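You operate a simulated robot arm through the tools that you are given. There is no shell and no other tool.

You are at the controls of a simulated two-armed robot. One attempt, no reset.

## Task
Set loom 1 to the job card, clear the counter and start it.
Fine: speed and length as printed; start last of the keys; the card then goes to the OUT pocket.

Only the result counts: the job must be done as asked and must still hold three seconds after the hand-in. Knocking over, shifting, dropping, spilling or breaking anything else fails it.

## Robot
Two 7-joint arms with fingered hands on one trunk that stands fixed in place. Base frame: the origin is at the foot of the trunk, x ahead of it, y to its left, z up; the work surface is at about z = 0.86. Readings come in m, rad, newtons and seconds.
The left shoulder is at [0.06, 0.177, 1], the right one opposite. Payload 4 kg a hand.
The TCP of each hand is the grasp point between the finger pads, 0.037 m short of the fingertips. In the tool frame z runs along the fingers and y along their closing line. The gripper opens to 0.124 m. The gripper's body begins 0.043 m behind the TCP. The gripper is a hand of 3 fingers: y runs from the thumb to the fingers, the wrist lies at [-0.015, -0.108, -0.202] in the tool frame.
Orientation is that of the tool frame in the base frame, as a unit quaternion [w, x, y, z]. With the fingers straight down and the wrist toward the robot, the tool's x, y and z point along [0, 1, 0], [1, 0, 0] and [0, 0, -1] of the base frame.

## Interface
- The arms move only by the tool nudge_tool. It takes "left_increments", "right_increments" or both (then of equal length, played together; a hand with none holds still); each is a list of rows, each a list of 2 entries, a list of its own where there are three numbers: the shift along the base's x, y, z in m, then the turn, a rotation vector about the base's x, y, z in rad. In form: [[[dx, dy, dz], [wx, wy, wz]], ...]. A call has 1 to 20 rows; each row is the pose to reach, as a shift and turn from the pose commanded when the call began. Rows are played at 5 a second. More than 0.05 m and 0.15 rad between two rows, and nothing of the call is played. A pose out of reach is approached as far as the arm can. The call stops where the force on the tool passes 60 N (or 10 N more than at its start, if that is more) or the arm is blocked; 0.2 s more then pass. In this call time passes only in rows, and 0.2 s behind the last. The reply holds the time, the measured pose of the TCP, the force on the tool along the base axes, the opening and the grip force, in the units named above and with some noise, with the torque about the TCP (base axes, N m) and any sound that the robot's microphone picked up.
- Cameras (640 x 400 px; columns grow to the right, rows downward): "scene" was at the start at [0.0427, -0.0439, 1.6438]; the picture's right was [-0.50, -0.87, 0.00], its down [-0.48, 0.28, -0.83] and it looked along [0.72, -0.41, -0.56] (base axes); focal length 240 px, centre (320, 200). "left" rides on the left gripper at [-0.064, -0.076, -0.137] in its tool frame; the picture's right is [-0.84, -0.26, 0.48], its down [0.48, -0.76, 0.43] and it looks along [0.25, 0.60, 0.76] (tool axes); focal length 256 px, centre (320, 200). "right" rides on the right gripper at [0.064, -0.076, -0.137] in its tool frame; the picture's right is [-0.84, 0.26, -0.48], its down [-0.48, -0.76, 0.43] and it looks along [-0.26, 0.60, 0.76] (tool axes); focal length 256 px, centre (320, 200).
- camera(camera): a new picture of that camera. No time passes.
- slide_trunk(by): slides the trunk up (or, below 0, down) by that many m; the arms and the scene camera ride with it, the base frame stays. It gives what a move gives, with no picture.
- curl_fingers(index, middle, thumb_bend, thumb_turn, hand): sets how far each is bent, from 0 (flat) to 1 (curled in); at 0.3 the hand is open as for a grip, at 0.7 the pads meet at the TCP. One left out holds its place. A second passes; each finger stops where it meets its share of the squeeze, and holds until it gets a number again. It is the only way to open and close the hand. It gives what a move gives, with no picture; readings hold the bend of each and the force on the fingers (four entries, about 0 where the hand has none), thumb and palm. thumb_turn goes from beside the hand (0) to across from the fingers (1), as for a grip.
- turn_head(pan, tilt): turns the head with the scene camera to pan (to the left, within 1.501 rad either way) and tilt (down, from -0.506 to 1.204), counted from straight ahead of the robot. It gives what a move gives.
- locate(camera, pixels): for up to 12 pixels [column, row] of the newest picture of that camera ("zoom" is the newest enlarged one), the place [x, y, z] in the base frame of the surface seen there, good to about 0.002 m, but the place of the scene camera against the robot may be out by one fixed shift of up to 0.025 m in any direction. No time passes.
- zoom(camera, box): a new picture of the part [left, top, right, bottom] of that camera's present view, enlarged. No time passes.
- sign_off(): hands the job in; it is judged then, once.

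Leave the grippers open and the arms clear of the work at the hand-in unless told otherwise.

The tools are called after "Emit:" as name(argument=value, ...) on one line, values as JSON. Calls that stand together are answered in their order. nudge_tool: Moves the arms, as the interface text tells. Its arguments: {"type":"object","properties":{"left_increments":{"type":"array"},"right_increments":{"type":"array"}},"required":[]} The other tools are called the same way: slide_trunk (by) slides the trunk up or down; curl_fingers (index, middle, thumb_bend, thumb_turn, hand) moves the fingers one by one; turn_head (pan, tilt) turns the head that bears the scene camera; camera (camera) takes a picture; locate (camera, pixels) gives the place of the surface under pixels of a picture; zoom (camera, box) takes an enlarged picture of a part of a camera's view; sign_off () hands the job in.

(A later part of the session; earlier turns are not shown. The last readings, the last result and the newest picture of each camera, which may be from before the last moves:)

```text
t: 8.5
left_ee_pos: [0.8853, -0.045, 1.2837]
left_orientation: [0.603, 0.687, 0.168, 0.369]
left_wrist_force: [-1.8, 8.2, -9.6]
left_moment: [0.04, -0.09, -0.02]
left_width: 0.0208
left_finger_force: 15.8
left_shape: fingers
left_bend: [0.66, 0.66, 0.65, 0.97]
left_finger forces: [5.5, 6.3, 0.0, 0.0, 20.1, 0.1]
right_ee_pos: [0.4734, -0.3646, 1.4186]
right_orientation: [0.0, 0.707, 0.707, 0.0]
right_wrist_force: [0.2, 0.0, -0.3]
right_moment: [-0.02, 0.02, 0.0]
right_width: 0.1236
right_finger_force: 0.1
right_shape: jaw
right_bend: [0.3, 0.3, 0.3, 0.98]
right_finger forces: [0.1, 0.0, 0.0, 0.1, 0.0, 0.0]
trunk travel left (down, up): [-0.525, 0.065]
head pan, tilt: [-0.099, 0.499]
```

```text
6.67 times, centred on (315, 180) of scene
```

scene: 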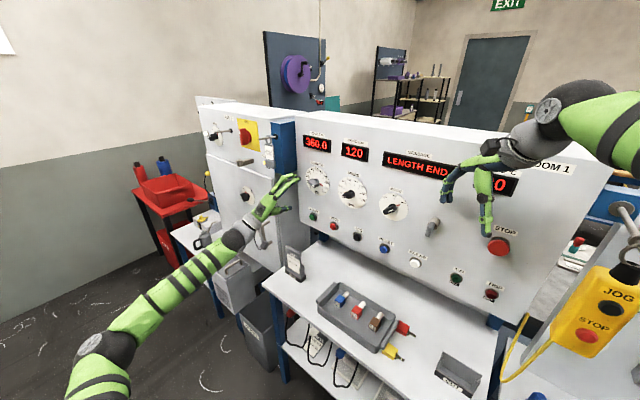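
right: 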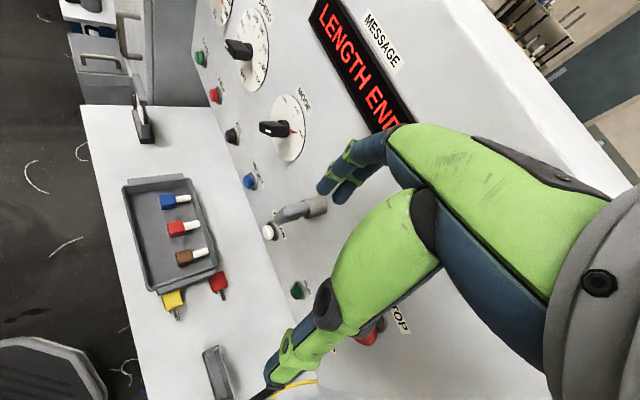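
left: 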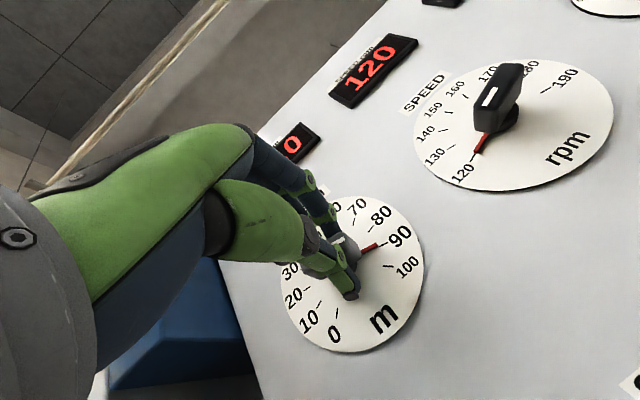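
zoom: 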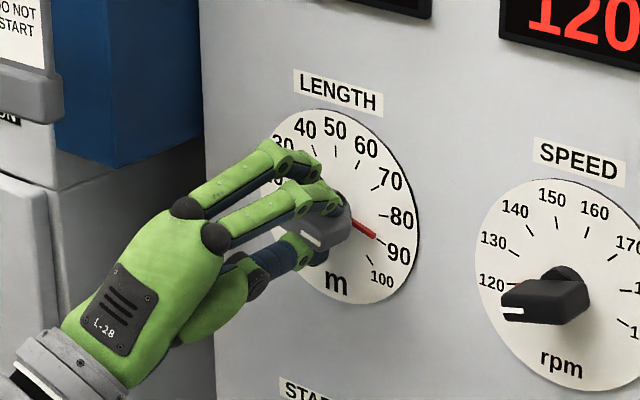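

The grip holds (20 N, bar 0.021 m). Now I turn counter-clockwise about the knob axis in steps: first 0.39 rad (22°), then look.

Emit:
nudge_tool(left_increments=[[[0, 0, 0], [-0.0919, 0.0919, 0]], [[0, 0, -0.0005], [-0.1838, 0.1838, 0]], [[0, 0, -0.001], [-0.2758, 0.2758, 0]]])

Emit:
camera(camera="left")

Emit:
zoom(camera="scene", box=[280, 150, 350, 210])

```text
t: 9.3
left_ee_pos: [0.8869, -0.047, 1.2838]
left_orientation: [0.663, 0.642, 0.297, 0.245]
left_wrist_force: [-8.8, 12.5, -10.3]
left_moment: [0.05, -0.09, 0.07]
left_width: 0.0207
left_finger_force: 19.8
left_shape: fingers
left_bend: [0.66, 0.66, 0.65, 0.96]
left_finger forces: [5.6, 7.6, 0.0, 0.0, 25.2, 0.1]
right_ee_pos: [0.4732, -0.3637, 1.4194]
right_orientation: [0.0, 0.707, 0.707, 0.0]
right_wrist_force: [0.0, -0.4, -0.2]
right_moment: [-0.01, 0.03, -0.01]
right_width: 0.1238
right_finger_force: 0.0
right_shape: jaw
right_bend: [0.3, 0.3, 0.3, 0.98]
right_finger forces: [0.0, 0.0, 0.0, 0.1, 0.0, 0.0]
trunk travel left (down, up): [-0.525, 0.065]
head pan, tilt: [-0.099, 0.499]
```

```text
taken
```

left: 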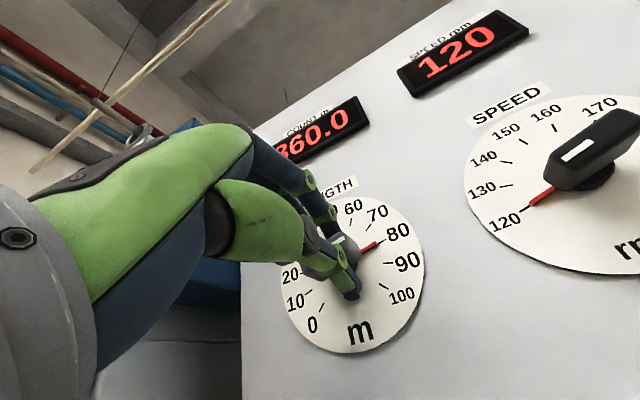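

```text
6.67 times, centred on (315, 180) of scene
```

zoom: 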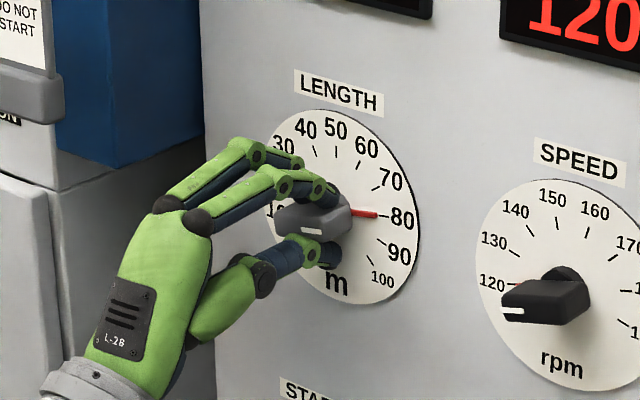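

The knob follows: the needle is at about 82. There is about 15 N pushing the hand outward from the panel, so I back off 2 mm and lower 1 mm while continuing counter-clockwise by 0.78 rad.

Emit:
nudge_tool(left_increments=[[[-0.0014, 0.0014, -0.001], [-0.0919, 0.0919, 0]], [[-0.0014, 0.0014, -0.001], [-0.1838, 0.1838, 0]], [[-0.0014, 0.0014, -0.001], [-0.2758, 0.2758, 0]], [[-0.0014, 0.0014, -0.001], [-0.3677, 0.3677, 0]], [[-0.0014, 0.0014, -0.001], [-0.4596, 0.4596, 0]], [[-0.0014, 0.0014, -0.001], [-0.5515, 0.5515, 0]]])

Emit:
camera(camera="left")

Emit:
zoom(camera="scene", box=[280, 150, 350, 210])

```text
t: 10.7
left_ee_pos: [0.8839, -0.0493, 1.2827]
left_orientation: [0.706, 0.482, 0.518, -0.028]
left_wrist_force: [-10.6, 5.8, -11.6]
left_moment: [0.13, 0.07, 0.13]
left_width: 0.0207
left_finger_force: 18.3
left_shape: fingers
left_bend: [0.66, 0.66, 0.65, 0.97]
left_finger forces: [5.6, 8.1, 0.1, 0.0, 22.8, 0.0]
right_ee_pos: [0.4715, -0.3636, 1.42]
right_orientation: [0.0, 0.707, 0.707, 0.0]
right_wrist_force: [-0.2, 0.0, -0.5]
right_moment: [0.02, -0.02, 0.02]
right_width: 0.1236
right_finger_force: 0.0
right_shape: jaw
right_bend: [0.3, 0.3, 0.3, 0.98]
right_finger forces: [0.0, 0.0, 0.1, 0.1, 0.0, 0.1]
trunk travel left (down, up): [-0.525, 0.065]
head pan, tilt: [-0.099, 0.499]
```

```text
taken
```

left: 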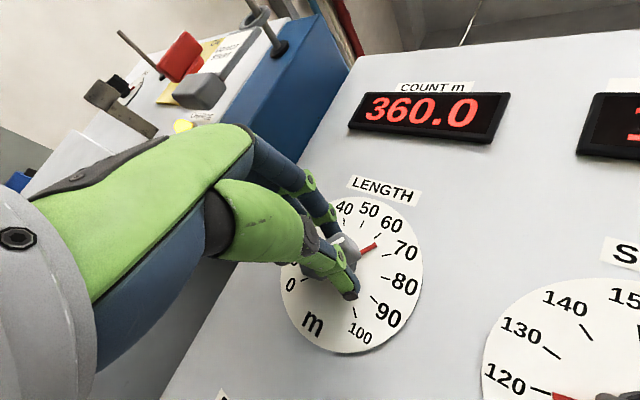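

```text
6.67 times, centred on (315, 180) of scene
```

zoom: 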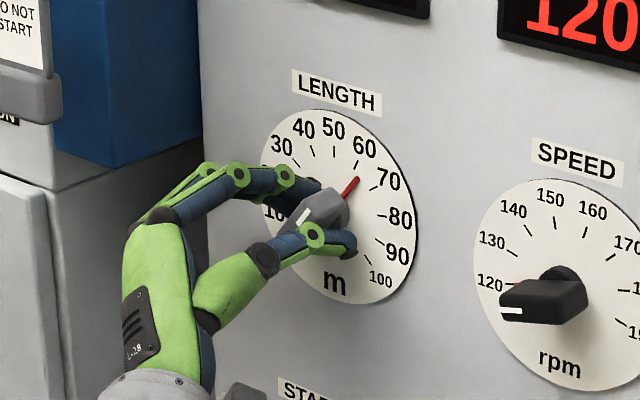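

The needle is now between 60 and 70 (commanded 67° so far). I zoom in the left view to measure the needle angle.

Emit:
zoom(camera="left", box=[320, 195, 432, 285])

```text
4.44 times, centred on (376, 240) of left
```

zoom: 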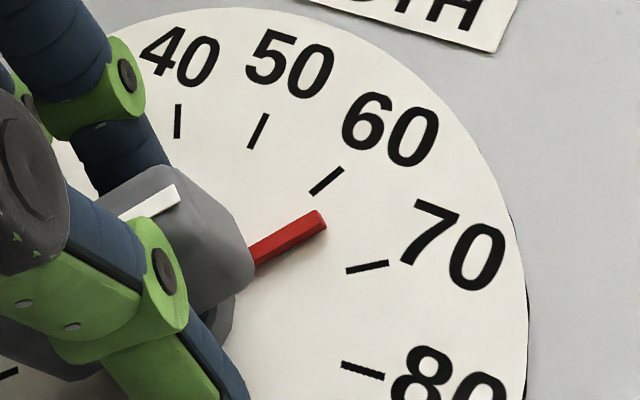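

Emit:
locate(camera="zoom", pixels=[[318, 219], [262, 253], [327, 180], [315, 192], [340, 168], [368, 267], [258, 130], [178, 121], [362, 370], [290, 236]])

```text
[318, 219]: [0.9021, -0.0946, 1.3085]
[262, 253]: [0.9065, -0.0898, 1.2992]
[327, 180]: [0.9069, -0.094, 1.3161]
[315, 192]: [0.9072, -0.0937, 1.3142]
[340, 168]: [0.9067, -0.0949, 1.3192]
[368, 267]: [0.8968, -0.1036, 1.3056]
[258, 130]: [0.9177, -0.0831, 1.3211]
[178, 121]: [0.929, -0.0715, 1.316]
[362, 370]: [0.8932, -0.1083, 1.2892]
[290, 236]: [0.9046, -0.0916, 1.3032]
```

Needle measured at about 40° clockwise from the 50 mark, i.e. 65 m. About 13.5° remain; I turn 0.22 rad more and re-measure.

Emit:
nudge_tool(left_increments=[[[0, 0, 0], [-0.0778, 0.0778, 0]], [[0, 0, 0], [-0.1556, 0.1556, 0]]])

Emit:
zoom(camera="left", box=[320, 195, 432, 285])

Emit:
zoom(camera="scene", box=[290, 155, 340, 205])

```text
t: 11.3
left_ee_pos: [0.8829, -0.0494, 1.2834]
left_orientation: [0.699, 0.423, 0.567, -0.104]
left_wrist_force: [-9.9, 4.8, -12.2]
left_moment: [0.18, 0.02, 0.16]
left_width: 0.0204
left_finger_force: 18.5
left_shape: fingers
left_bend: [0.66, 0.66, 0.65, 0.97]
left_finger forces: [5.2, 8.4, 0.0, 0.0, 22.7, 0.0]
right_ee_pos: [0.4731, -0.3663, 1.4185]
right_orientation: [0.001, 0.707, 0.707, -0.001]
right_wrist_force: [0.1, 0.7, 0.3]
right_moment: [-0.01, 0.02, 0.0]
right_width: 0.1235
right_finger_force: 0.0
right_shape: jaw
right_bend: [0.3, 0.3, 0.3, 0.98]
right_finger forces: [0.0, 0.0, 0.1, 0.0, 0.0, 0.1]
trunk travel left (down, up): [-0.525, 0.065]
head pan, tilt: [-0.099, 0.499]
```

```text
4.44 times, centred on (376, 240) of left
```

zoom: 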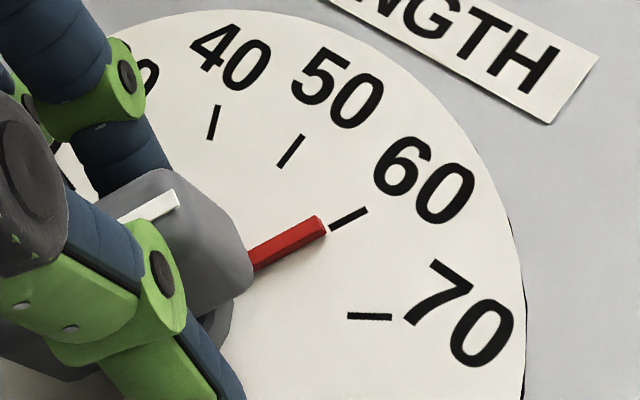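

```text
8.00 times, centred on (315, 180) of scene
```

zoom: 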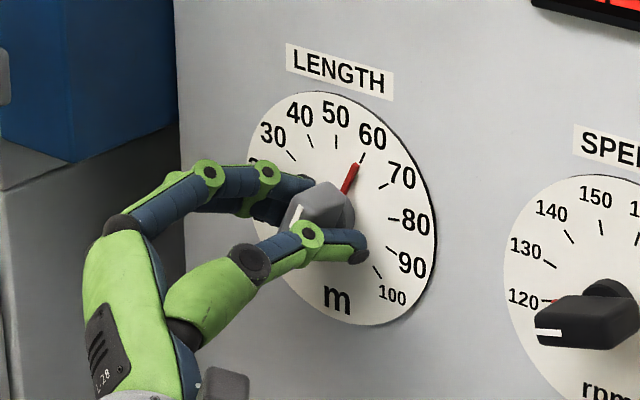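

The needle nearly meets the 60 tick. I measure it precisely.

Emit:
zoom(camera="left", box=[350, 215, 414, 255])

```text
10.00 times, centred on (382, 235) of left
```

zoom: 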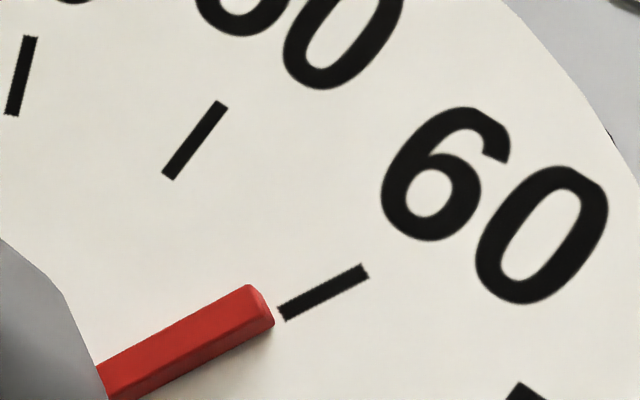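

Emit:
locate(camera="zoom", pixels=[[255, 303], [240, 310], [200, 328], [160, 347], [120, 367], [325, 291], [290, 310], [360, 272], [195, 142], [20, 75], [222, 107], [168, 176]])

```text
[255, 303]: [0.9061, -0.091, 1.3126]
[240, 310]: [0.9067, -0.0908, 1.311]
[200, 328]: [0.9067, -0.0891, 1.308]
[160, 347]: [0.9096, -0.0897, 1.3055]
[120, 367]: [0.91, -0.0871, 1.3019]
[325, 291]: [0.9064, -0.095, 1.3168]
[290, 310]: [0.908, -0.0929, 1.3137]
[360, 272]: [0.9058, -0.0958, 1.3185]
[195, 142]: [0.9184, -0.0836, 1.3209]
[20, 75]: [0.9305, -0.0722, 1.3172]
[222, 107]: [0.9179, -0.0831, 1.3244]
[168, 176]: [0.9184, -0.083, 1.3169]
```

Needle reads 27.1° against the 60 tick's 27°, so LENGTH = 60. I release by opening the fingers to 0.5 and re-check.

Emit:
curl_fingers(hand="left", index=0.5, middle=0.5, thumb_bend=0.5)

Emit:
zoom(camera="left", box=[320, 195, 432, 285])

Emit:
zoom(camera="scene", box=[280, 150, 350, 210])

```text
t: 12.3
left_ee_pos: [0.8831, -0.0483, 1.2837]
left_orientation: [0.699, 0.422, 0.568, -0.104]
left_wrist_force: [-0.7, -0.1, 0.3]
left_moment: [0.03, -0.04, 0.0]
left_width: 0.0619
left_finger_force: 0.0
left_shape: fingers
left_bend: [0.5, 0.5, 0.5, 0.98]
left_finger forces: [0.1, 0.1, 0.0, 0.1, 0.0, 0.0]
right_ee_pos: [0.4721, -0.3657, 1.4186]
right_orientation: [0.0, 0.707, 0.708, 0.0]
right_wrist_force: [-0.5, 0.2, -0.3]
right_moment: [0.01, 0.0, -0.01]
right_width: 0.1237
right_finger_force: 0.1
right_shape: jaw
right_bend: [0.3, 0.3, 0.3, 0.98]
right_finger forces: [0.0, 0.0, 0.0, 0.0, 0.0, 0.0]
trunk travel left (down, up): [-0.525, 0.065]
head pan, tilt: [-0.099, 0.499]
```

```text
4.44 times, centred on (376, 240) of left
```

zoom: 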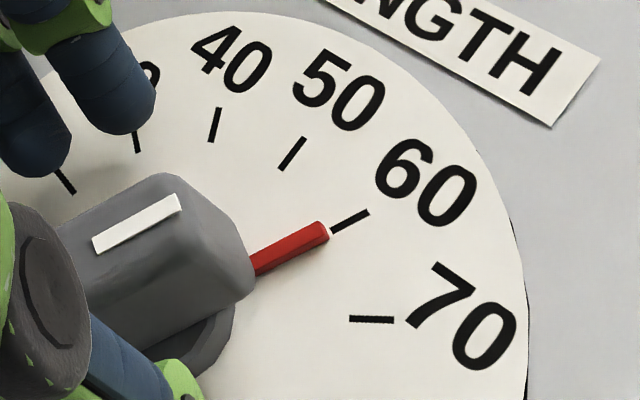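

```text
6.67 times, centred on (315, 180) of scene
```

zoom: 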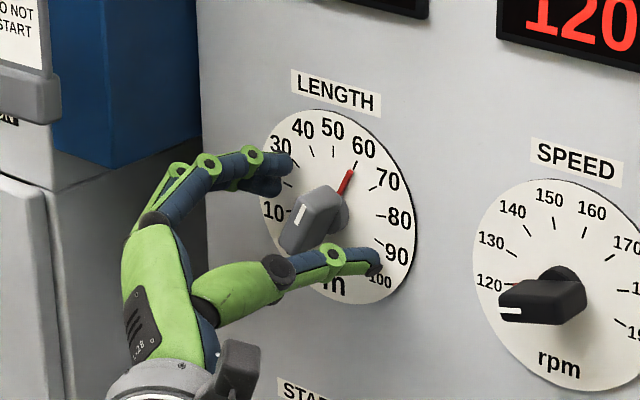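

LENGTH stays at 60 after release with no force on the hand. Now I retreat 0.10 m straight out, then shift 0.16 m to the SPEED knob while turning the hand back clockwise 47° so the closing line crosses the SPEED bar.

Emit:
nudge_tool(left_increments=[[[-0.0236, 0.0236, 0], [0, 0, 0]], [[-0.0471, 0.0471, 0], [0, 0, 0]], [[-0.0707, 0.0707, 0], [0, 0, 0]], [[-0.0867, 0.0544, 0.0001], [0.0835, -0.0835, 0]], [[-0.1028, 0.0382, 0.0001], [0.1671, -0.1671, 0]], [[-0.1188, 0.0219, 0.0002], [0.2506, -0.2506, 0]], [[-0.1349, 0.0057, 0.0003], [0.3341, -0.3341, 0]], [[-0.1509, -0.0106, 0.0004], [0.4177, -0.4177, 0]], [[-0.167, -0.0268, 0.0004], [0.5012, -0.5012, 0]], [[-0.183, -0.0431, 0.0005], [0.5848, -0.5848, 0]]])

Emit:
camera(camera="left")

Emit:
camera(camera="scene")

```text
t: 14.5
left_ee_pos: [0.7, -0.091, 1.284]
left_orientation: [0.682, 0.615, 0.35, 0.187]
left_wrist_force: [0.5, 0.6, 1.1]
left_moment: [0.01, -0.03, 0.0]
left_width: 0.062
left_finger_force: 0.1
left_shape: fingers
left_bend: [0.5, 0.5, 0.5, 0.98]
left_finger forces: [0.0, 0.0, 0.1, 0.0, 0.0, 0.0]
right_ee_pos: [0.4719, -0.3669, 1.4187]
right_orientation: [0.0, 0.707, 0.708, 0.0]
right_wrist_force: [-0.3, -0.8, 0.4]
right_moment: [0.02, 0.02, -0.01]
right_width: 0.1239
right_finger_force: 0.0
right_shape: jaw
right_bend: [0.3, 0.3, 0.3, 0.98]
right_finger forces: [0.0, 0.0, 0.1, 0.0, 0.0, 0.0]
trunk travel left (down, up): [-0.525, 0.065]
head pan, tilt: [-0.099, 0.499]
```

```text
taken
```

left: 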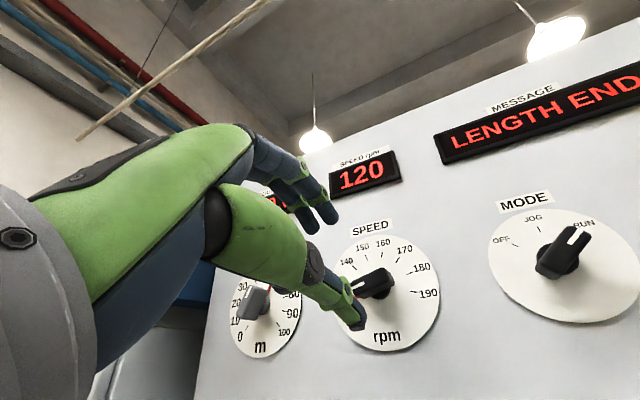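

```text
taken
```

scene: 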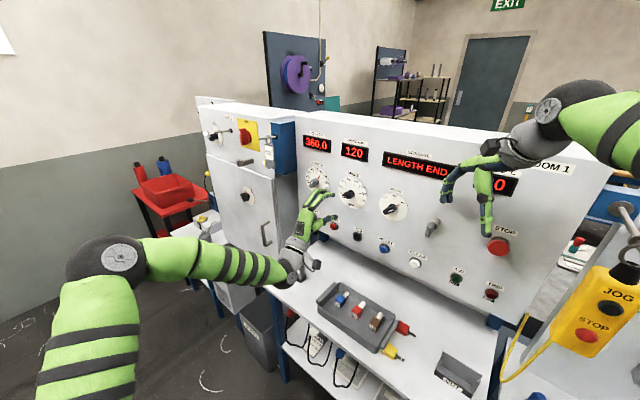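

In front of SPEED knob, aligned. I advance 0.10 m in steps to straddle the bar.

Emit:
nudge_tool(left_increments=[[[0.0177, -0.0177, 0], [0, 0, 0]], [[0.0354, -0.0354, 0], [0, 0, 0]], [[0.053, -0.053, 0], [0, 0, 0]], [[0.0615, -0.0615, 0], [0, 0, 0]], [[0.07, -0.07, 0], [0, 0, 0]]])

Emit:
camera(camera="left")

Emit:
zoom(camera="scene", box=[310, 150, 400, 230])

```text
t: 15.7
left_ee_pos: [0.7719, -0.1641, 1.2827]
left_orientation: [0.681, 0.614, 0.352, 0.187]
left_wrist_force: [-0.6, -0.5, -0.1]
left_moment: [0.01, 0.05, 0.03]
left_width: 0.0619
left_finger_force: 0.0
left_shape: fingers
left_bend: [0.5, 0.5, 0.5, 0.98]
left_finger forces: [0.0, 0.1, 0.0, 0.0, 0.0, 0.0]
right_ee_pos: [0.4735, -0.3661, 1.419]
right_orientation: [0.0, 0.707, 0.707, 0.0]
right_wrist_force: [-0.7, -0.6, -0.1]
right_moment: [-0.01, 0.02, -0.01]
right_width: 0.1235
right_finger_force: 0.0
right_shape: jaw
right_bend: [0.3, 0.3, 0.3, 0.98]
right_finger forces: [0.0, 0.0, 0.1, 0.0, 0.0, 0.0]
trunk travel left (down, up): [-0.525, 0.065]
head pan, tilt: [-0.099, 0.499]
```

```text
taken
```

left: 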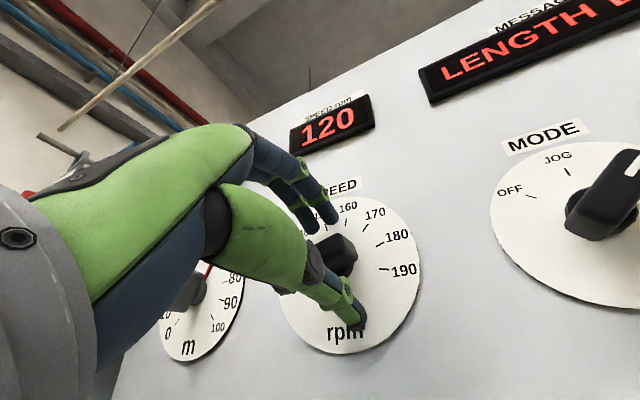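

```text
5.00 times, centred on (355, 190) of scene
```

zoom: 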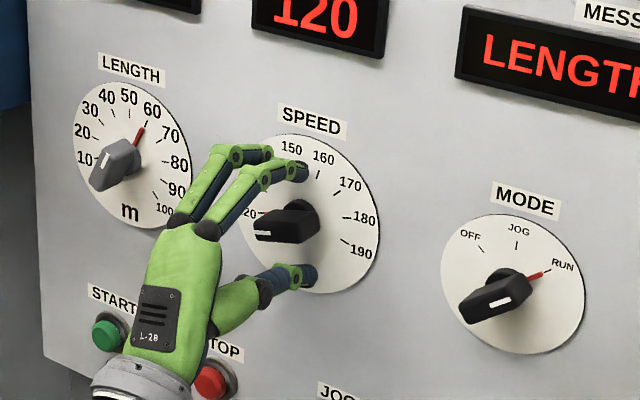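

Fingers straddle the SPEED bar (u=-0.430, n=-0.662). I close the fingers.

Emit:
curl_fingers(hand="left", index=0.7, middle=0.7, thumb_bend=0.7)

Emit:
zoom(camera="scene", box=[310, 150, 400, 230])

```text
t: 16.7
left_ee_pos: [0.7723, -0.1635, 1.2817]
left_orientation: [0.681, 0.615, 0.351, 0.186]
left_wrist_force: [-5.0, 4.8, -9.7]
left_moment: [-0.04, -0.21, 0.13]
left_width: 0.0225
left_finger_force: 17.6
left_shape: fingers
left_bend: [0.65, 0.65, 0.64, 0.97]
left_finger forces: [6.2, 7.8, 0.0, 0.1, 20.4, 0.0]
right_ee_pos: [0.4734, -0.365, 1.4186]
right_orientation: [0.0, 0.707, 0.707, -0.001]
right_wrist_force: [0.2, -0.3, -0.2]
right_moment: [-0.01, -0.01, -0.03]
right_width: 0.1236
right_finger_force: 0.1
right_shape: jaw
right_bend: [0.3, 0.3, 0.3, 0.98]
right_finger forces: [0.0, 0.0, 0.0, 0.0, 0.1, 0.0]
trunk travel left (down, up): [-0.525, 0.065]
head pan, tilt: [-0.099, 0.499]
```

```text
5.00 times, centred on (355, 190) of scene
```

zoom: 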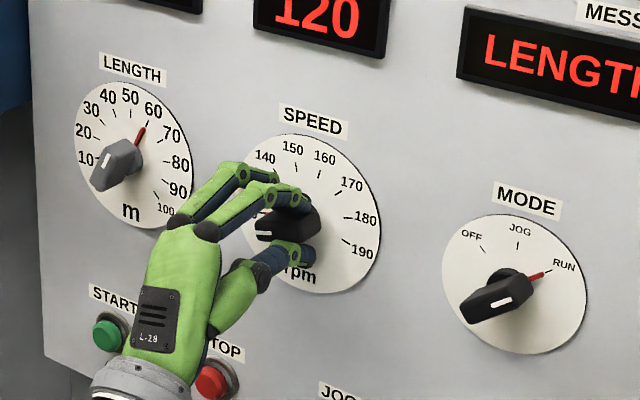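

Gripped. I turn clockwise 0.65 rad (37°, about 12 rpm) and read the SPEED display.

Emit:
nudge_tool(left_increments=[[[0, 0, 0], [0.0919, -0.0919, 0]], [[0, 0, 0], [0.1838, -0.1838, 0]], [[0, 0, 0], [0.2758, -0.2758, 0]], [[0, 0, 0], [0.3677, -0.3677, 0]], [[0, 0, 0], [0.4596, -0.4596, 0]]])

Emit:
camera(camera="left")

Emit:
zoom(camera="scene", box=[300, 130, 400, 220])

```text
t: 17.9
left_ee_pos: [0.7718, -0.1608, 1.2848]
left_orientation: [0.586, 0.694, 0.136, 0.395]
left_wrist_force: [3.5, 5.5, -2.0]
left_moment: [-0.15, -0.23, 0.13]
left_width: 0.0225
left_finger_force: 15.3
left_shape: fingers
left_bend: [0.65, 0.66, 0.65, 0.96]
left_finger forces: [6.9, 9.1, 0.2, 0.0, 15.5, 0.0]
right_ee_pos: [0.4733, -0.3654, 1.4188]
right_orientation: [0.0, 0.707, 0.707, -0.001]
right_wrist_force: [0.7, 0.2, 0.1]
right_moment: [-0.01, 0.01, 0.0]
right_width: 0.1236
right_finger_force: 0.1
right_shape: jaw
right_bend: [0.3, 0.3, 0.3, 0.98]
right_finger forces: [0.1, 0.0, 0.0, 0.0, 0.0, 0.0]
trunk travel left (down, up): [-0.525, 0.065]
head pan, tilt: [-0.099, 0.499]
```

```text
taken
```

left: 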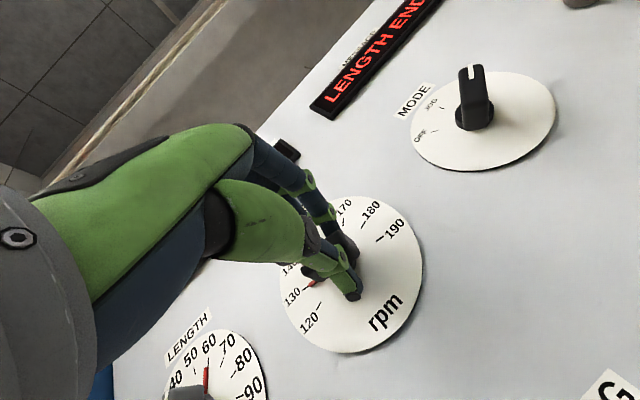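

```text
4.44 times, centred on (350, 175) of scene
```

zoom: 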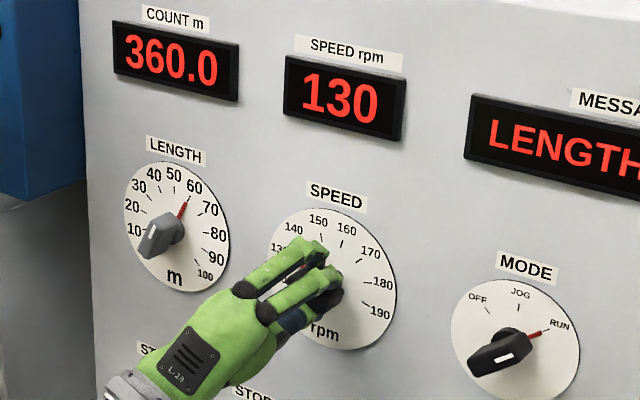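

The display reads 130 and the needle is near 130. I zoom in the left view to see the needle.

Emit:
zoom(camera="left", box=[270, 230, 350, 330])

Emit:
zoom(camera="scene", box=[345, 170, 395, 220])

Emit:
zoom(camera="right", box=[200, 0, 320, 110])

```text
4.00 times, centred on (310, 280) of left
```

zoom: 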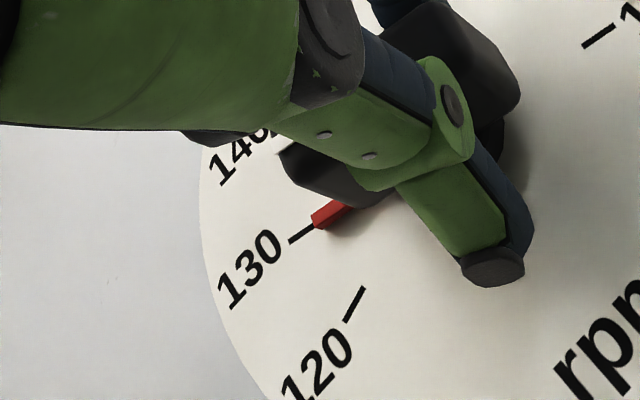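

```text
8.00 times, centred on (370, 195) of scene
```

zoom: 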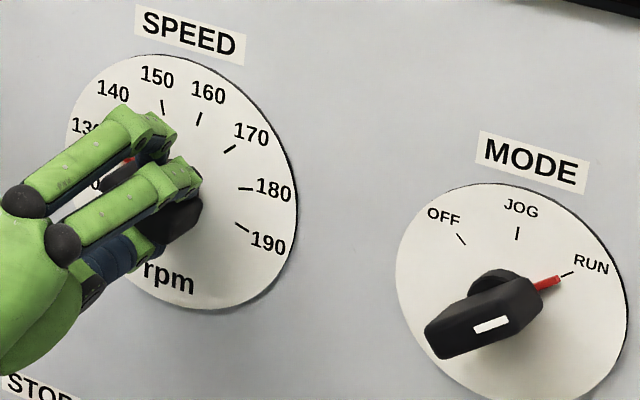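

```text
3.64 times, centred on (260, 55) of right
```

zoom: 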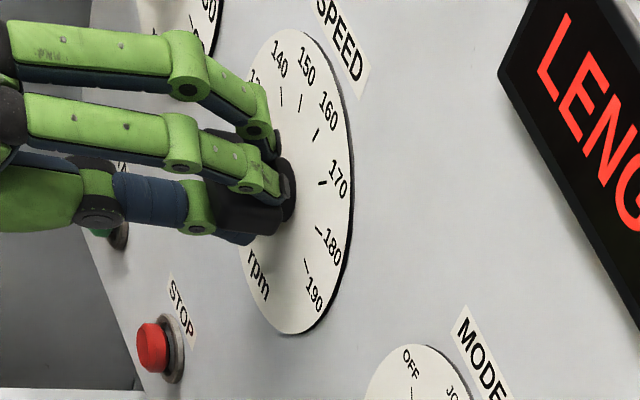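

The needle is exactly at 130 (the knob seems to click in 10-rpm steps, 8° lag in the grip). I turn 0.39 rad more toward 140.

Emit:
nudge_tool(left_increments=[[[0, 0, 0], [0.0919, -0.0919, 0]], [[0, 0, 0], [0.1838, -0.1838, 0]], [[0, 0, 0], [0.2758, -0.2758, 0]]])

Emit:
zoom(camera="left", box=[260, 210, 360, 330])

Emit:
zoom(camera="scene", box=[300, 130, 400, 220])

```text
t: 18.7
left_ee_pos: [0.7722, -0.16, 1.2839]
left_orientation: [0.498, 0.707, -0.001, 0.502]
left_wrist_force: [8.1, 2.9, 4.4]
left_moment: [-0.32, -0.2, 0.11]
left_width: 0.0208
left_finger_force: 14.3
left_shape: fingers
left_bend: [0.65, 0.66, 0.65, 0.96]
left_finger forces: [7.8, 7.5, 0.1, 0.0, 12.9, 0.1]
right_ee_pos: [0.4732, -0.366, 1.4194]
right_orientation: [-0.001, 0.707, 0.707, 0.001]
right_wrist_force: [0.0, -0.1, 0.6]
right_moment: [0.02, 0.01, -0.01]
right_width: 0.1236
right_finger_force: 0.1
right_shape: jaw
right_bend: [0.3, 0.3, 0.3, 0.98]
right_finger forces: [0.0, 0.0, 0.0, 0.0, 0.1, 0.0]
trunk travel left (down, up): [-0.525, 0.065]
head pan, tilt: [-0.099, 0.499]
```

```text
3.33 times, centred on (310, 270) of left
```

zoom: 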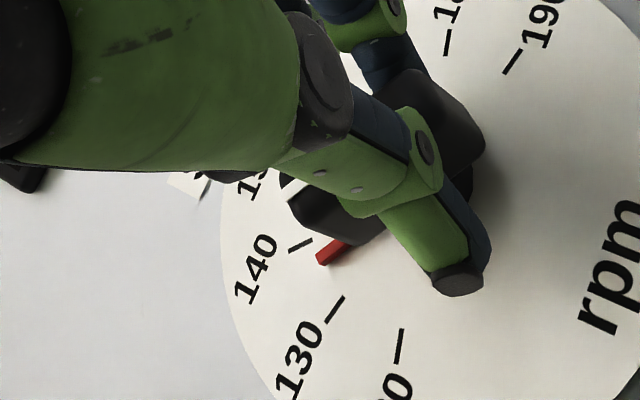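

```text
4.44 times, centred on (350, 175) of scene
```

zoom: 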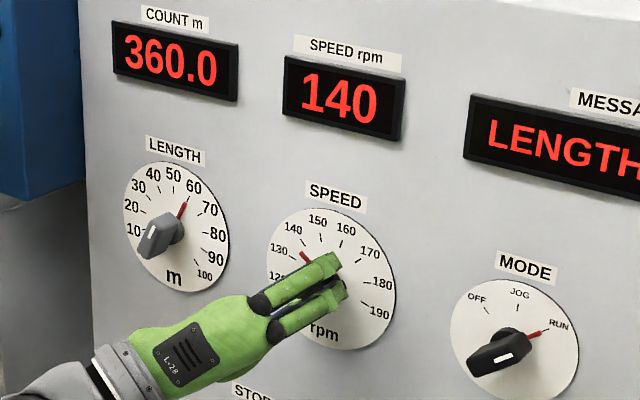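

The display reads 140 but the needle is about 7-8° short of the 140 tick. I turn 0.13 rad more and check.

Emit:
nudge_tool(left_increments=[[[0, 0, 0], [0.046, -0.046, 0]], [[0, 0, 0], [0.0919, -0.0919, 0]]])

Emit:
zoom(camera="left", box=[260, 210, 360, 330])

Emit:
zoom(camera="scene", box=[330, 130, 390, 220])

```text
t: 19.3
left_ee_pos: [0.7717, -0.161, 1.2842]
left_orientation: [0.465, 0.706, -0.047, 0.532]
left_wrist_force: [5.8, 3.8, 5.3]
left_moment: [-0.31, -0.31, 0.01]
left_width: 0.0205
left_finger_force: 14.3
left_shape: fingers
left_bend: [0.65, 0.66, 0.66, 0.97]
left_finger forces: [6.8, 7.9, 0.0, 0.0, 13.6, 0.0]
right_ee_pos: [0.4724, -0.3661, 1.4187]
right_orientation: [0.0, 0.707, 0.707, 0.0]
right_wrist_force: [0.3, -0.4, 0.0]
right_moment: [0.01, -0.01, -0.02]
right_width: 0.1238
right_finger_force: 0.1
right_shape: jaw
right_bend: [0.3, 0.3, 0.3, 0.98]
right_finger forces: [0.0, 0.0, 0.0, 0.0, 0.0, 0.0]
trunk travel left (down, up): [-0.525, 0.065]
head pan, tilt: [-0.099, 0.499]
```

```text
3.33 times, centred on (310, 270) of left
```

zoom: 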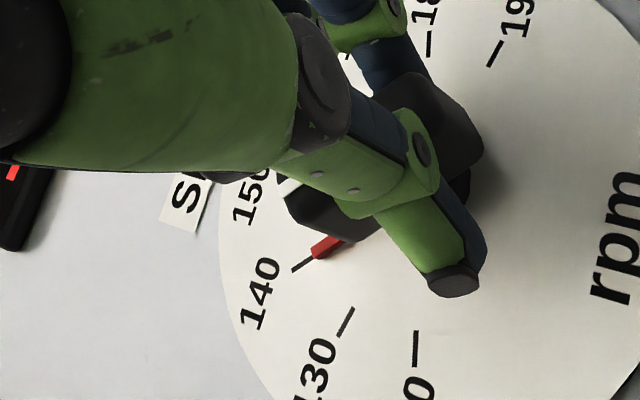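

```text
4.44 times, centred on (360, 175) of scene
```

zoom: 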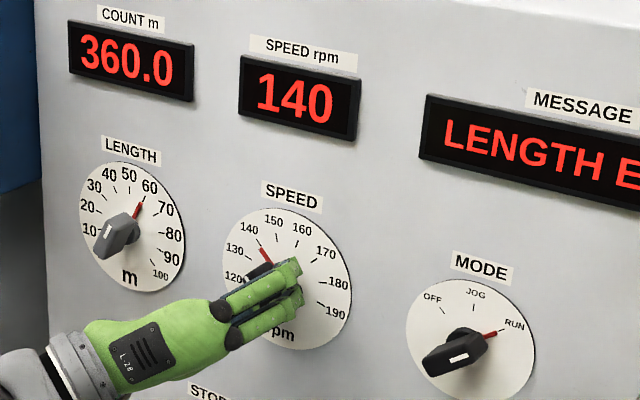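

Needle is on the 140 tick and the display reads 140. I release the knob.

Emit:
curl_fingers(hand="left", index=0.5, middle=0.5, thumb_bend=0.5)

Emit:
zoom(camera="left", box=[260, 210, 360, 330])

Emit:
zoom(camera="scene", box=[330, 130, 390, 220])

```text
t: 20.3
left_ee_pos: [0.7704, -0.162, 1.2832]
left_orientation: [0.464, 0.706, -0.047, 0.533]
left_wrist_force: [-0.4, 0.0, 0.0]
left_moment: [0.03, 0.0, 0.0]
left_width: 0.0619
left_finger_force: 0.0
left_shape: fingers
left_bend: [0.5, 0.5, 0.5, 0.98]
left_finger forces: [0.1, 0.0, 0.0, 0.0, 0.1, 0.0]
right_ee_pos: [0.4728, -0.3665, 1.4176]
right_orientation: [0.0, 0.708, 0.707, 0.0]
right_wrist_force: [0.0, -1.0, -0.6]
right_moment: [0.02, -0.01, 0.02]
right_width: 0.1238
right_finger_force: 0.1
right_shape: jaw
right_bend: [0.3, 0.3, 0.3, 0.98]
right_finger forces: [0.0, 0.0, 0.1, 0.0, 0.1, 0.1]
trunk travel left (down, up): [-0.525, 0.065]
head pan, tilt: [-0.099, 0.499]
```

```text
3.33 times, centred on (310, 270) of left
```

zoom: 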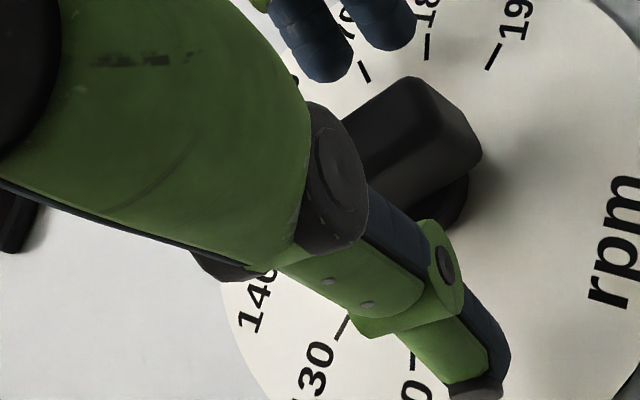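

```text
4.44 times, centred on (360, 175) of scene
```

zoom: 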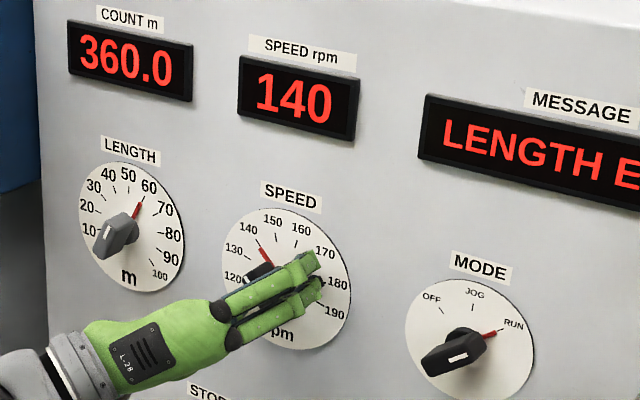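

Both settings hold: LENGTH 60, SPEED 140. Now before going to the CLEAR key I look at the grey lever near it, using scene and right cameras.

Emit:
zoom(camera="scene", box=[380, 200, 480, 290])

Emit:
locate(camera="zoom", pixels=[[160, 285], [150, 262], [215, 150], [250, 110], [205, 95], [275, 100], [340, 325], [490, 400], [20, 205], [200, 235]])

Emit:
zoom(camera="right", box=[220, 160, 360, 280])

```text
4.44 times, centred on (430, 245) of scene
```

zoom: 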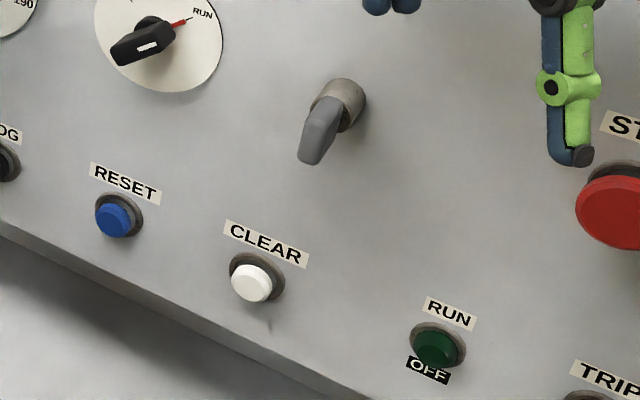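

```text
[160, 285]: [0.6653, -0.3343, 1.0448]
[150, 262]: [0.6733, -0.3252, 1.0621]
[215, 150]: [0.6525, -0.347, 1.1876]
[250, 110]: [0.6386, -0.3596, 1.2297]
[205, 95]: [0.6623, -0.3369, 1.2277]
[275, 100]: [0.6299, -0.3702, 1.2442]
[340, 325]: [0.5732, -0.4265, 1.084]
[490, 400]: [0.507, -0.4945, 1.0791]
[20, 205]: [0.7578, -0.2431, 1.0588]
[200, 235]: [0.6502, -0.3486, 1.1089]
```

```text
3.33 times, centred on (290, 220) of right
```

zoom: 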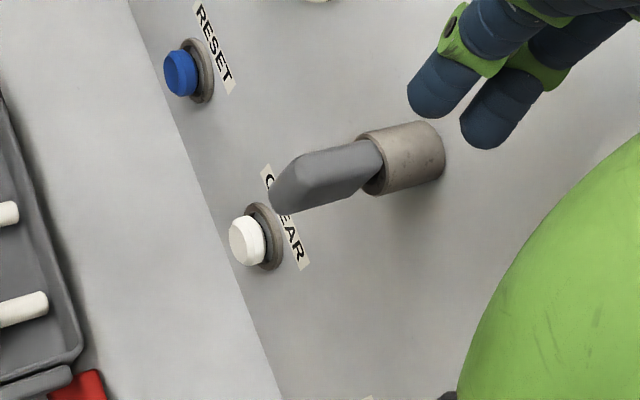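

The lever (a key/knob on a barrel) sits above-right of CLEAR. I locate it properly along with the CLEAR face in the right wrist camera (exact frame).

Emit:
zoom(camera="scene", box=[380, 200, 480, 290])

Emit:
locate(camera="zoom", pixels=[[250, 282], [320, 120], [312, 155], [340, 90], [240, 275], [260, 288], [113, 220], [432, 347]])

Emit:
camera(camera="right")

Emit:
locate(camera="right", pixels=[[267, 232], [280, 216], [300, 208], [318, 205], [248, 181], [297, 290], [232, 136], [215, 95], [200, 58]])

```text
4.44 times, centred on (430, 245) of scene
```

zoom: 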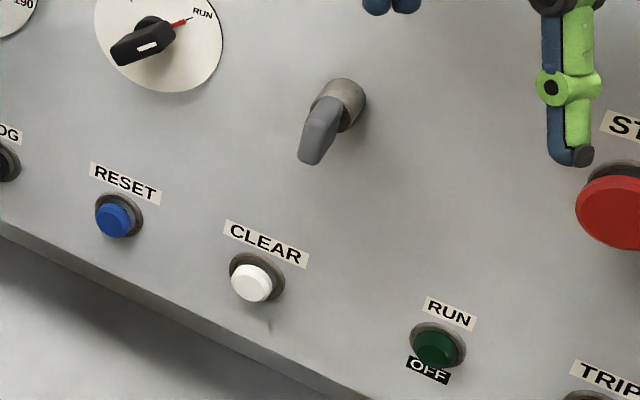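

```text
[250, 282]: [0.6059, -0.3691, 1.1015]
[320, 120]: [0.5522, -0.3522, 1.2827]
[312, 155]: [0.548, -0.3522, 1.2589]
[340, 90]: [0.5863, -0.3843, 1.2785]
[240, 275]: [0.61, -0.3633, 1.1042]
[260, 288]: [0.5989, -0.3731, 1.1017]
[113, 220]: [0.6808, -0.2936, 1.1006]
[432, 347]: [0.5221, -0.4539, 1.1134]
```

```text
taken
```

right: 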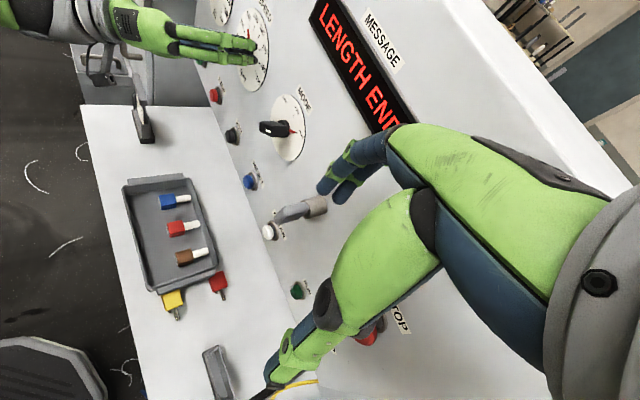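

```text
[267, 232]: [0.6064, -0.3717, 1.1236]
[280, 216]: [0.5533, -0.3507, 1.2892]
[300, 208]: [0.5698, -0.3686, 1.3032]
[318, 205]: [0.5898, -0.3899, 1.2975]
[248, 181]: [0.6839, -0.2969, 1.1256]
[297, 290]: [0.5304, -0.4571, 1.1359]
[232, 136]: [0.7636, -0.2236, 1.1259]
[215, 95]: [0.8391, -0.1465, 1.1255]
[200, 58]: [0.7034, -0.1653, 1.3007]
```

CLEAR's face is at about u=-0.173, z=1.1235; the lever ends at z≈1.28, well above. I retreat the left hand 0.13 m from the panel and move to the front of CLEAR, keeping orientation.

Emit:
nudge_tool(left_increments=[[[-0.0305, 0.0305, 0], [0, 0, 0]], [[-0.061, 0.061, 0], [0, 0, 0]], [[-0.0914, 0.0914, 0], [0, 0, 0]], [[-0.1154, 0.0634, -0.0228], [0, 0, 0]], [[-0.1393, 0.0354, -0.0456], [0, 0, 0]], [[-0.1633, 0.0074, -0.0684], [0, 0, 0]], [[-0.1873, -0.0206, -0.0913], [0, 0, 0]], [[-0.2113, -0.0486, -0.1141], [0, 0, 0]], [[-0.2352, -0.0766, -0.1369], [0, 0, 0]], [[-0.2592, -0.1046, -0.1597], [0, 0, 0]]])

Emit:
camera(camera="left")

Emit:
camera(camera="scene")

```text
t: 22.5
left_ee_pos: [0.5136, -0.2664, 1.1248]
left_orientation: [0.465, 0.705, -0.047, 0.533]
left_wrist_force: [0.8, -0.8, -0.9]
left_moment: [0.0, 0.03, -0.03]
left_width: 0.062
left_finger_force: 0.1
left_shape: fingers
left_bend: [0.5, 0.5, 0.5, 0.98]
left_finger forces: [0.0, 0.0, 0.1, 0.1, 0.0, 0.1]
right_ee_pos: [0.473, -0.3679, 1.4172]
right_orientation: [0.0, 0.708, 0.707, 0.001]
right_wrist_force: [-0.1, 0.4, 0.4]
right_moment: [0.01, 0.0, -0.01]
right_width: 0.1237
right_finger_force: 0.1
right_shape: jaw
right_bend: [0.3, 0.3, 0.3, 0.98]
right_finger forces: [0.0, 0.0, 0.0, 0.1, 0.0, 0.1]
trunk travel left (down, up): [-0.525, 0.065]
head pan, tilt: [-0.099, 0.499]
```

```text
taken
```

left: 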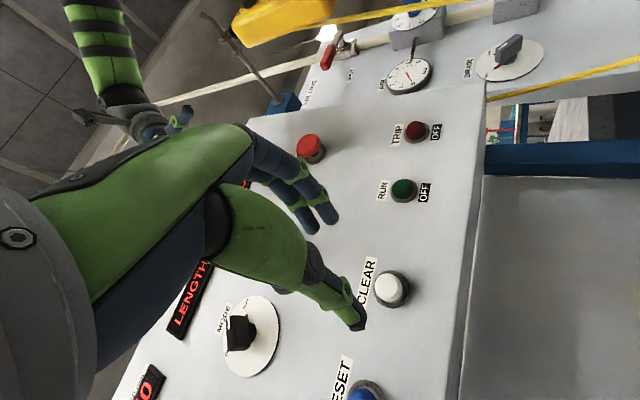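

```text
taken
```

scene: 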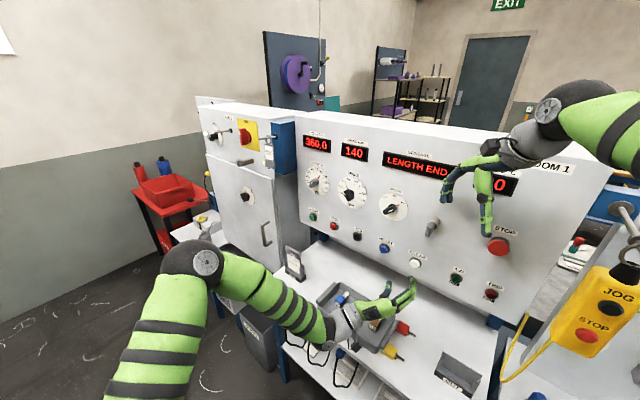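

Nothing touched. I close the fingers together to make a pressing tip and locate the CLEAR face (389,288) in the left view. I also check the AIR gauge.

Emit:
curl_fingers(hand="left", index=0.7, middle=0.7, thumb_bend=0.7)

Emit:
camera(camera="left")

Emit:
locate(camera="left", pixels=[[389, 288], [382, 288], [396, 288], [389, 281], [389, 295], [365, 398], [402, 190]])

Emit:
zoom(camera="left", box=[290, 170, 450, 340])

Emit:
zoom(camera="left", box=[300, 0, 560, 110])

```text
t: 23.5
left_ee_pos: [0.5127, -0.2669, 1.1249]
left_orientation: [0.465, 0.705, -0.048, 0.533]
left_wrist_force: [0.8, -0.6, -1.0]
left_moment: [-0.01, 0.0, 0.0]
left_width: 0.0014
left_finger_force: 0.1
left_shape: fingers
left_bend: [0.7, 0.7, 0.7, 0.98]
left_finger forces: [0.0, 0.0, 0.0, 0.0, 0.0, 0.0]
right_ee_pos: [0.4719, -0.3667, 1.4182]
right_orientation: [-0.001, 0.707, 0.707, 0.0]
right_wrist_force: [0.2, 0.0, -0.1]
right_moment: [0.01, 0.06, 0.02]
right_width: 0.1237
right_finger_force: 0.0
right_shape: jaw
right_bend: [0.3, 0.3, 0.3, 0.98]
right_finger forces: [0.0, 0.0, 0.0, 0.0, 0.0, 0.1]
trunk travel left (down, up): [-0.525, 0.065]
head pan, tilt: [-0.099, 0.499]
```

```text
taken
```

left: 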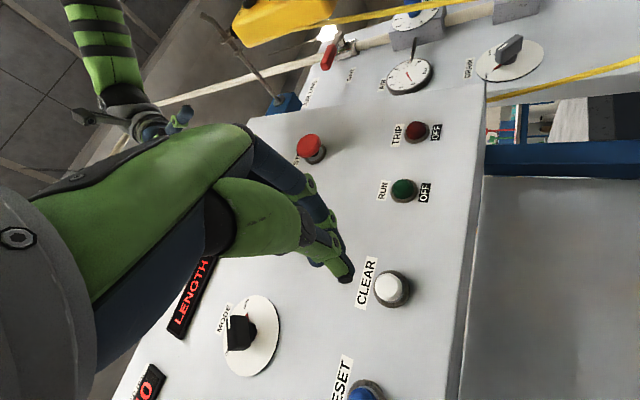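

```text
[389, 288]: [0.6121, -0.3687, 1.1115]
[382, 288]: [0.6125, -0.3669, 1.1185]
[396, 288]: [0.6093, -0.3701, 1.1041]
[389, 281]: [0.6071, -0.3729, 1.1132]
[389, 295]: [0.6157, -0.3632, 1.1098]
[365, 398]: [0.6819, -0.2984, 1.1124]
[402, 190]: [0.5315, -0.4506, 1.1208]
```

```text
2.35 times, centred on (370, 255) of left
```

zoom: 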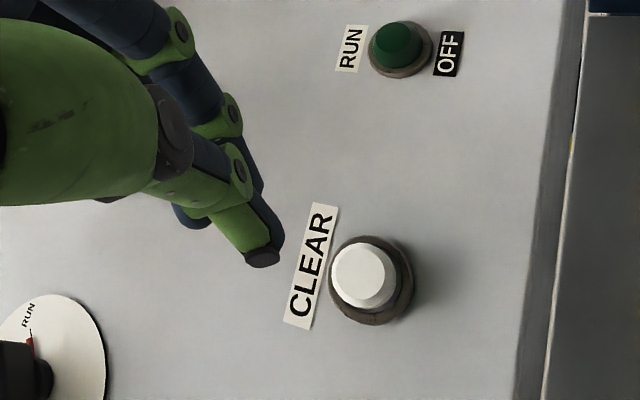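

```text
2.46 times, centred on (430, 55) of left
```

zoom: 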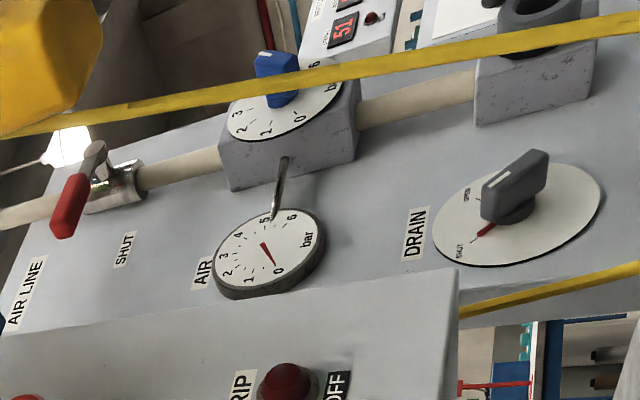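

The CLEAR face locates at z≈1.1115 here but the right camera gave 1.1236, a mismatch. I check with careful zoomed measurements from scene and right cameras against the dial centres.

Emit:
zoom(camera="scene", box=[370, 180, 450, 280])

Emit:
locate(camera="zoom", pixels=[[297, 330], [192, 270], [160, 30], [228, 60], [100, 120], [238, 130], [130, 180], [284, 328], [310, 333], [296, 316], [297, 343]])

Emit:
zoom(camera="right", box=[230, 160, 310, 260])

```text
4.00 times, centred on (410, 230) of scene
```

zoom: 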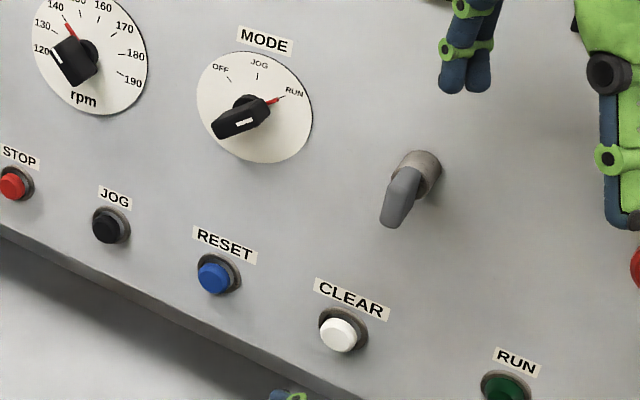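

```text
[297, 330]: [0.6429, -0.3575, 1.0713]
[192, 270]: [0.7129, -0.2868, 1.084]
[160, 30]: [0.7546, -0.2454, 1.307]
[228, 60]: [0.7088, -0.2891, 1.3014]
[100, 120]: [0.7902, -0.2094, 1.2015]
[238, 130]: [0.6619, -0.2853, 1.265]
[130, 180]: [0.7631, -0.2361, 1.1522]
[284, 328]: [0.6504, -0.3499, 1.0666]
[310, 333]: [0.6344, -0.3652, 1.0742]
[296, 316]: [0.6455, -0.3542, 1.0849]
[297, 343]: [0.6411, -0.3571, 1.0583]
```

```text
4.00 times, centred on (270, 210) of right
```

zoom: 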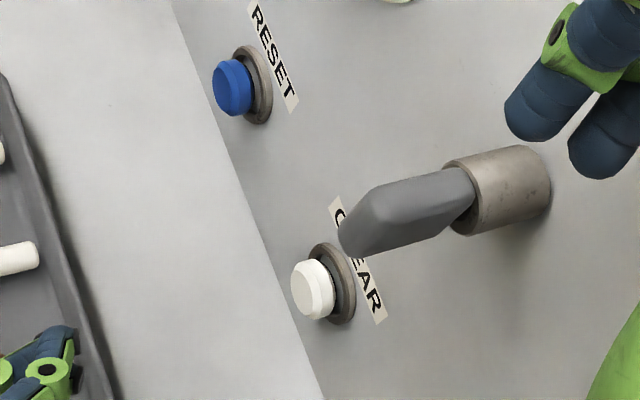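

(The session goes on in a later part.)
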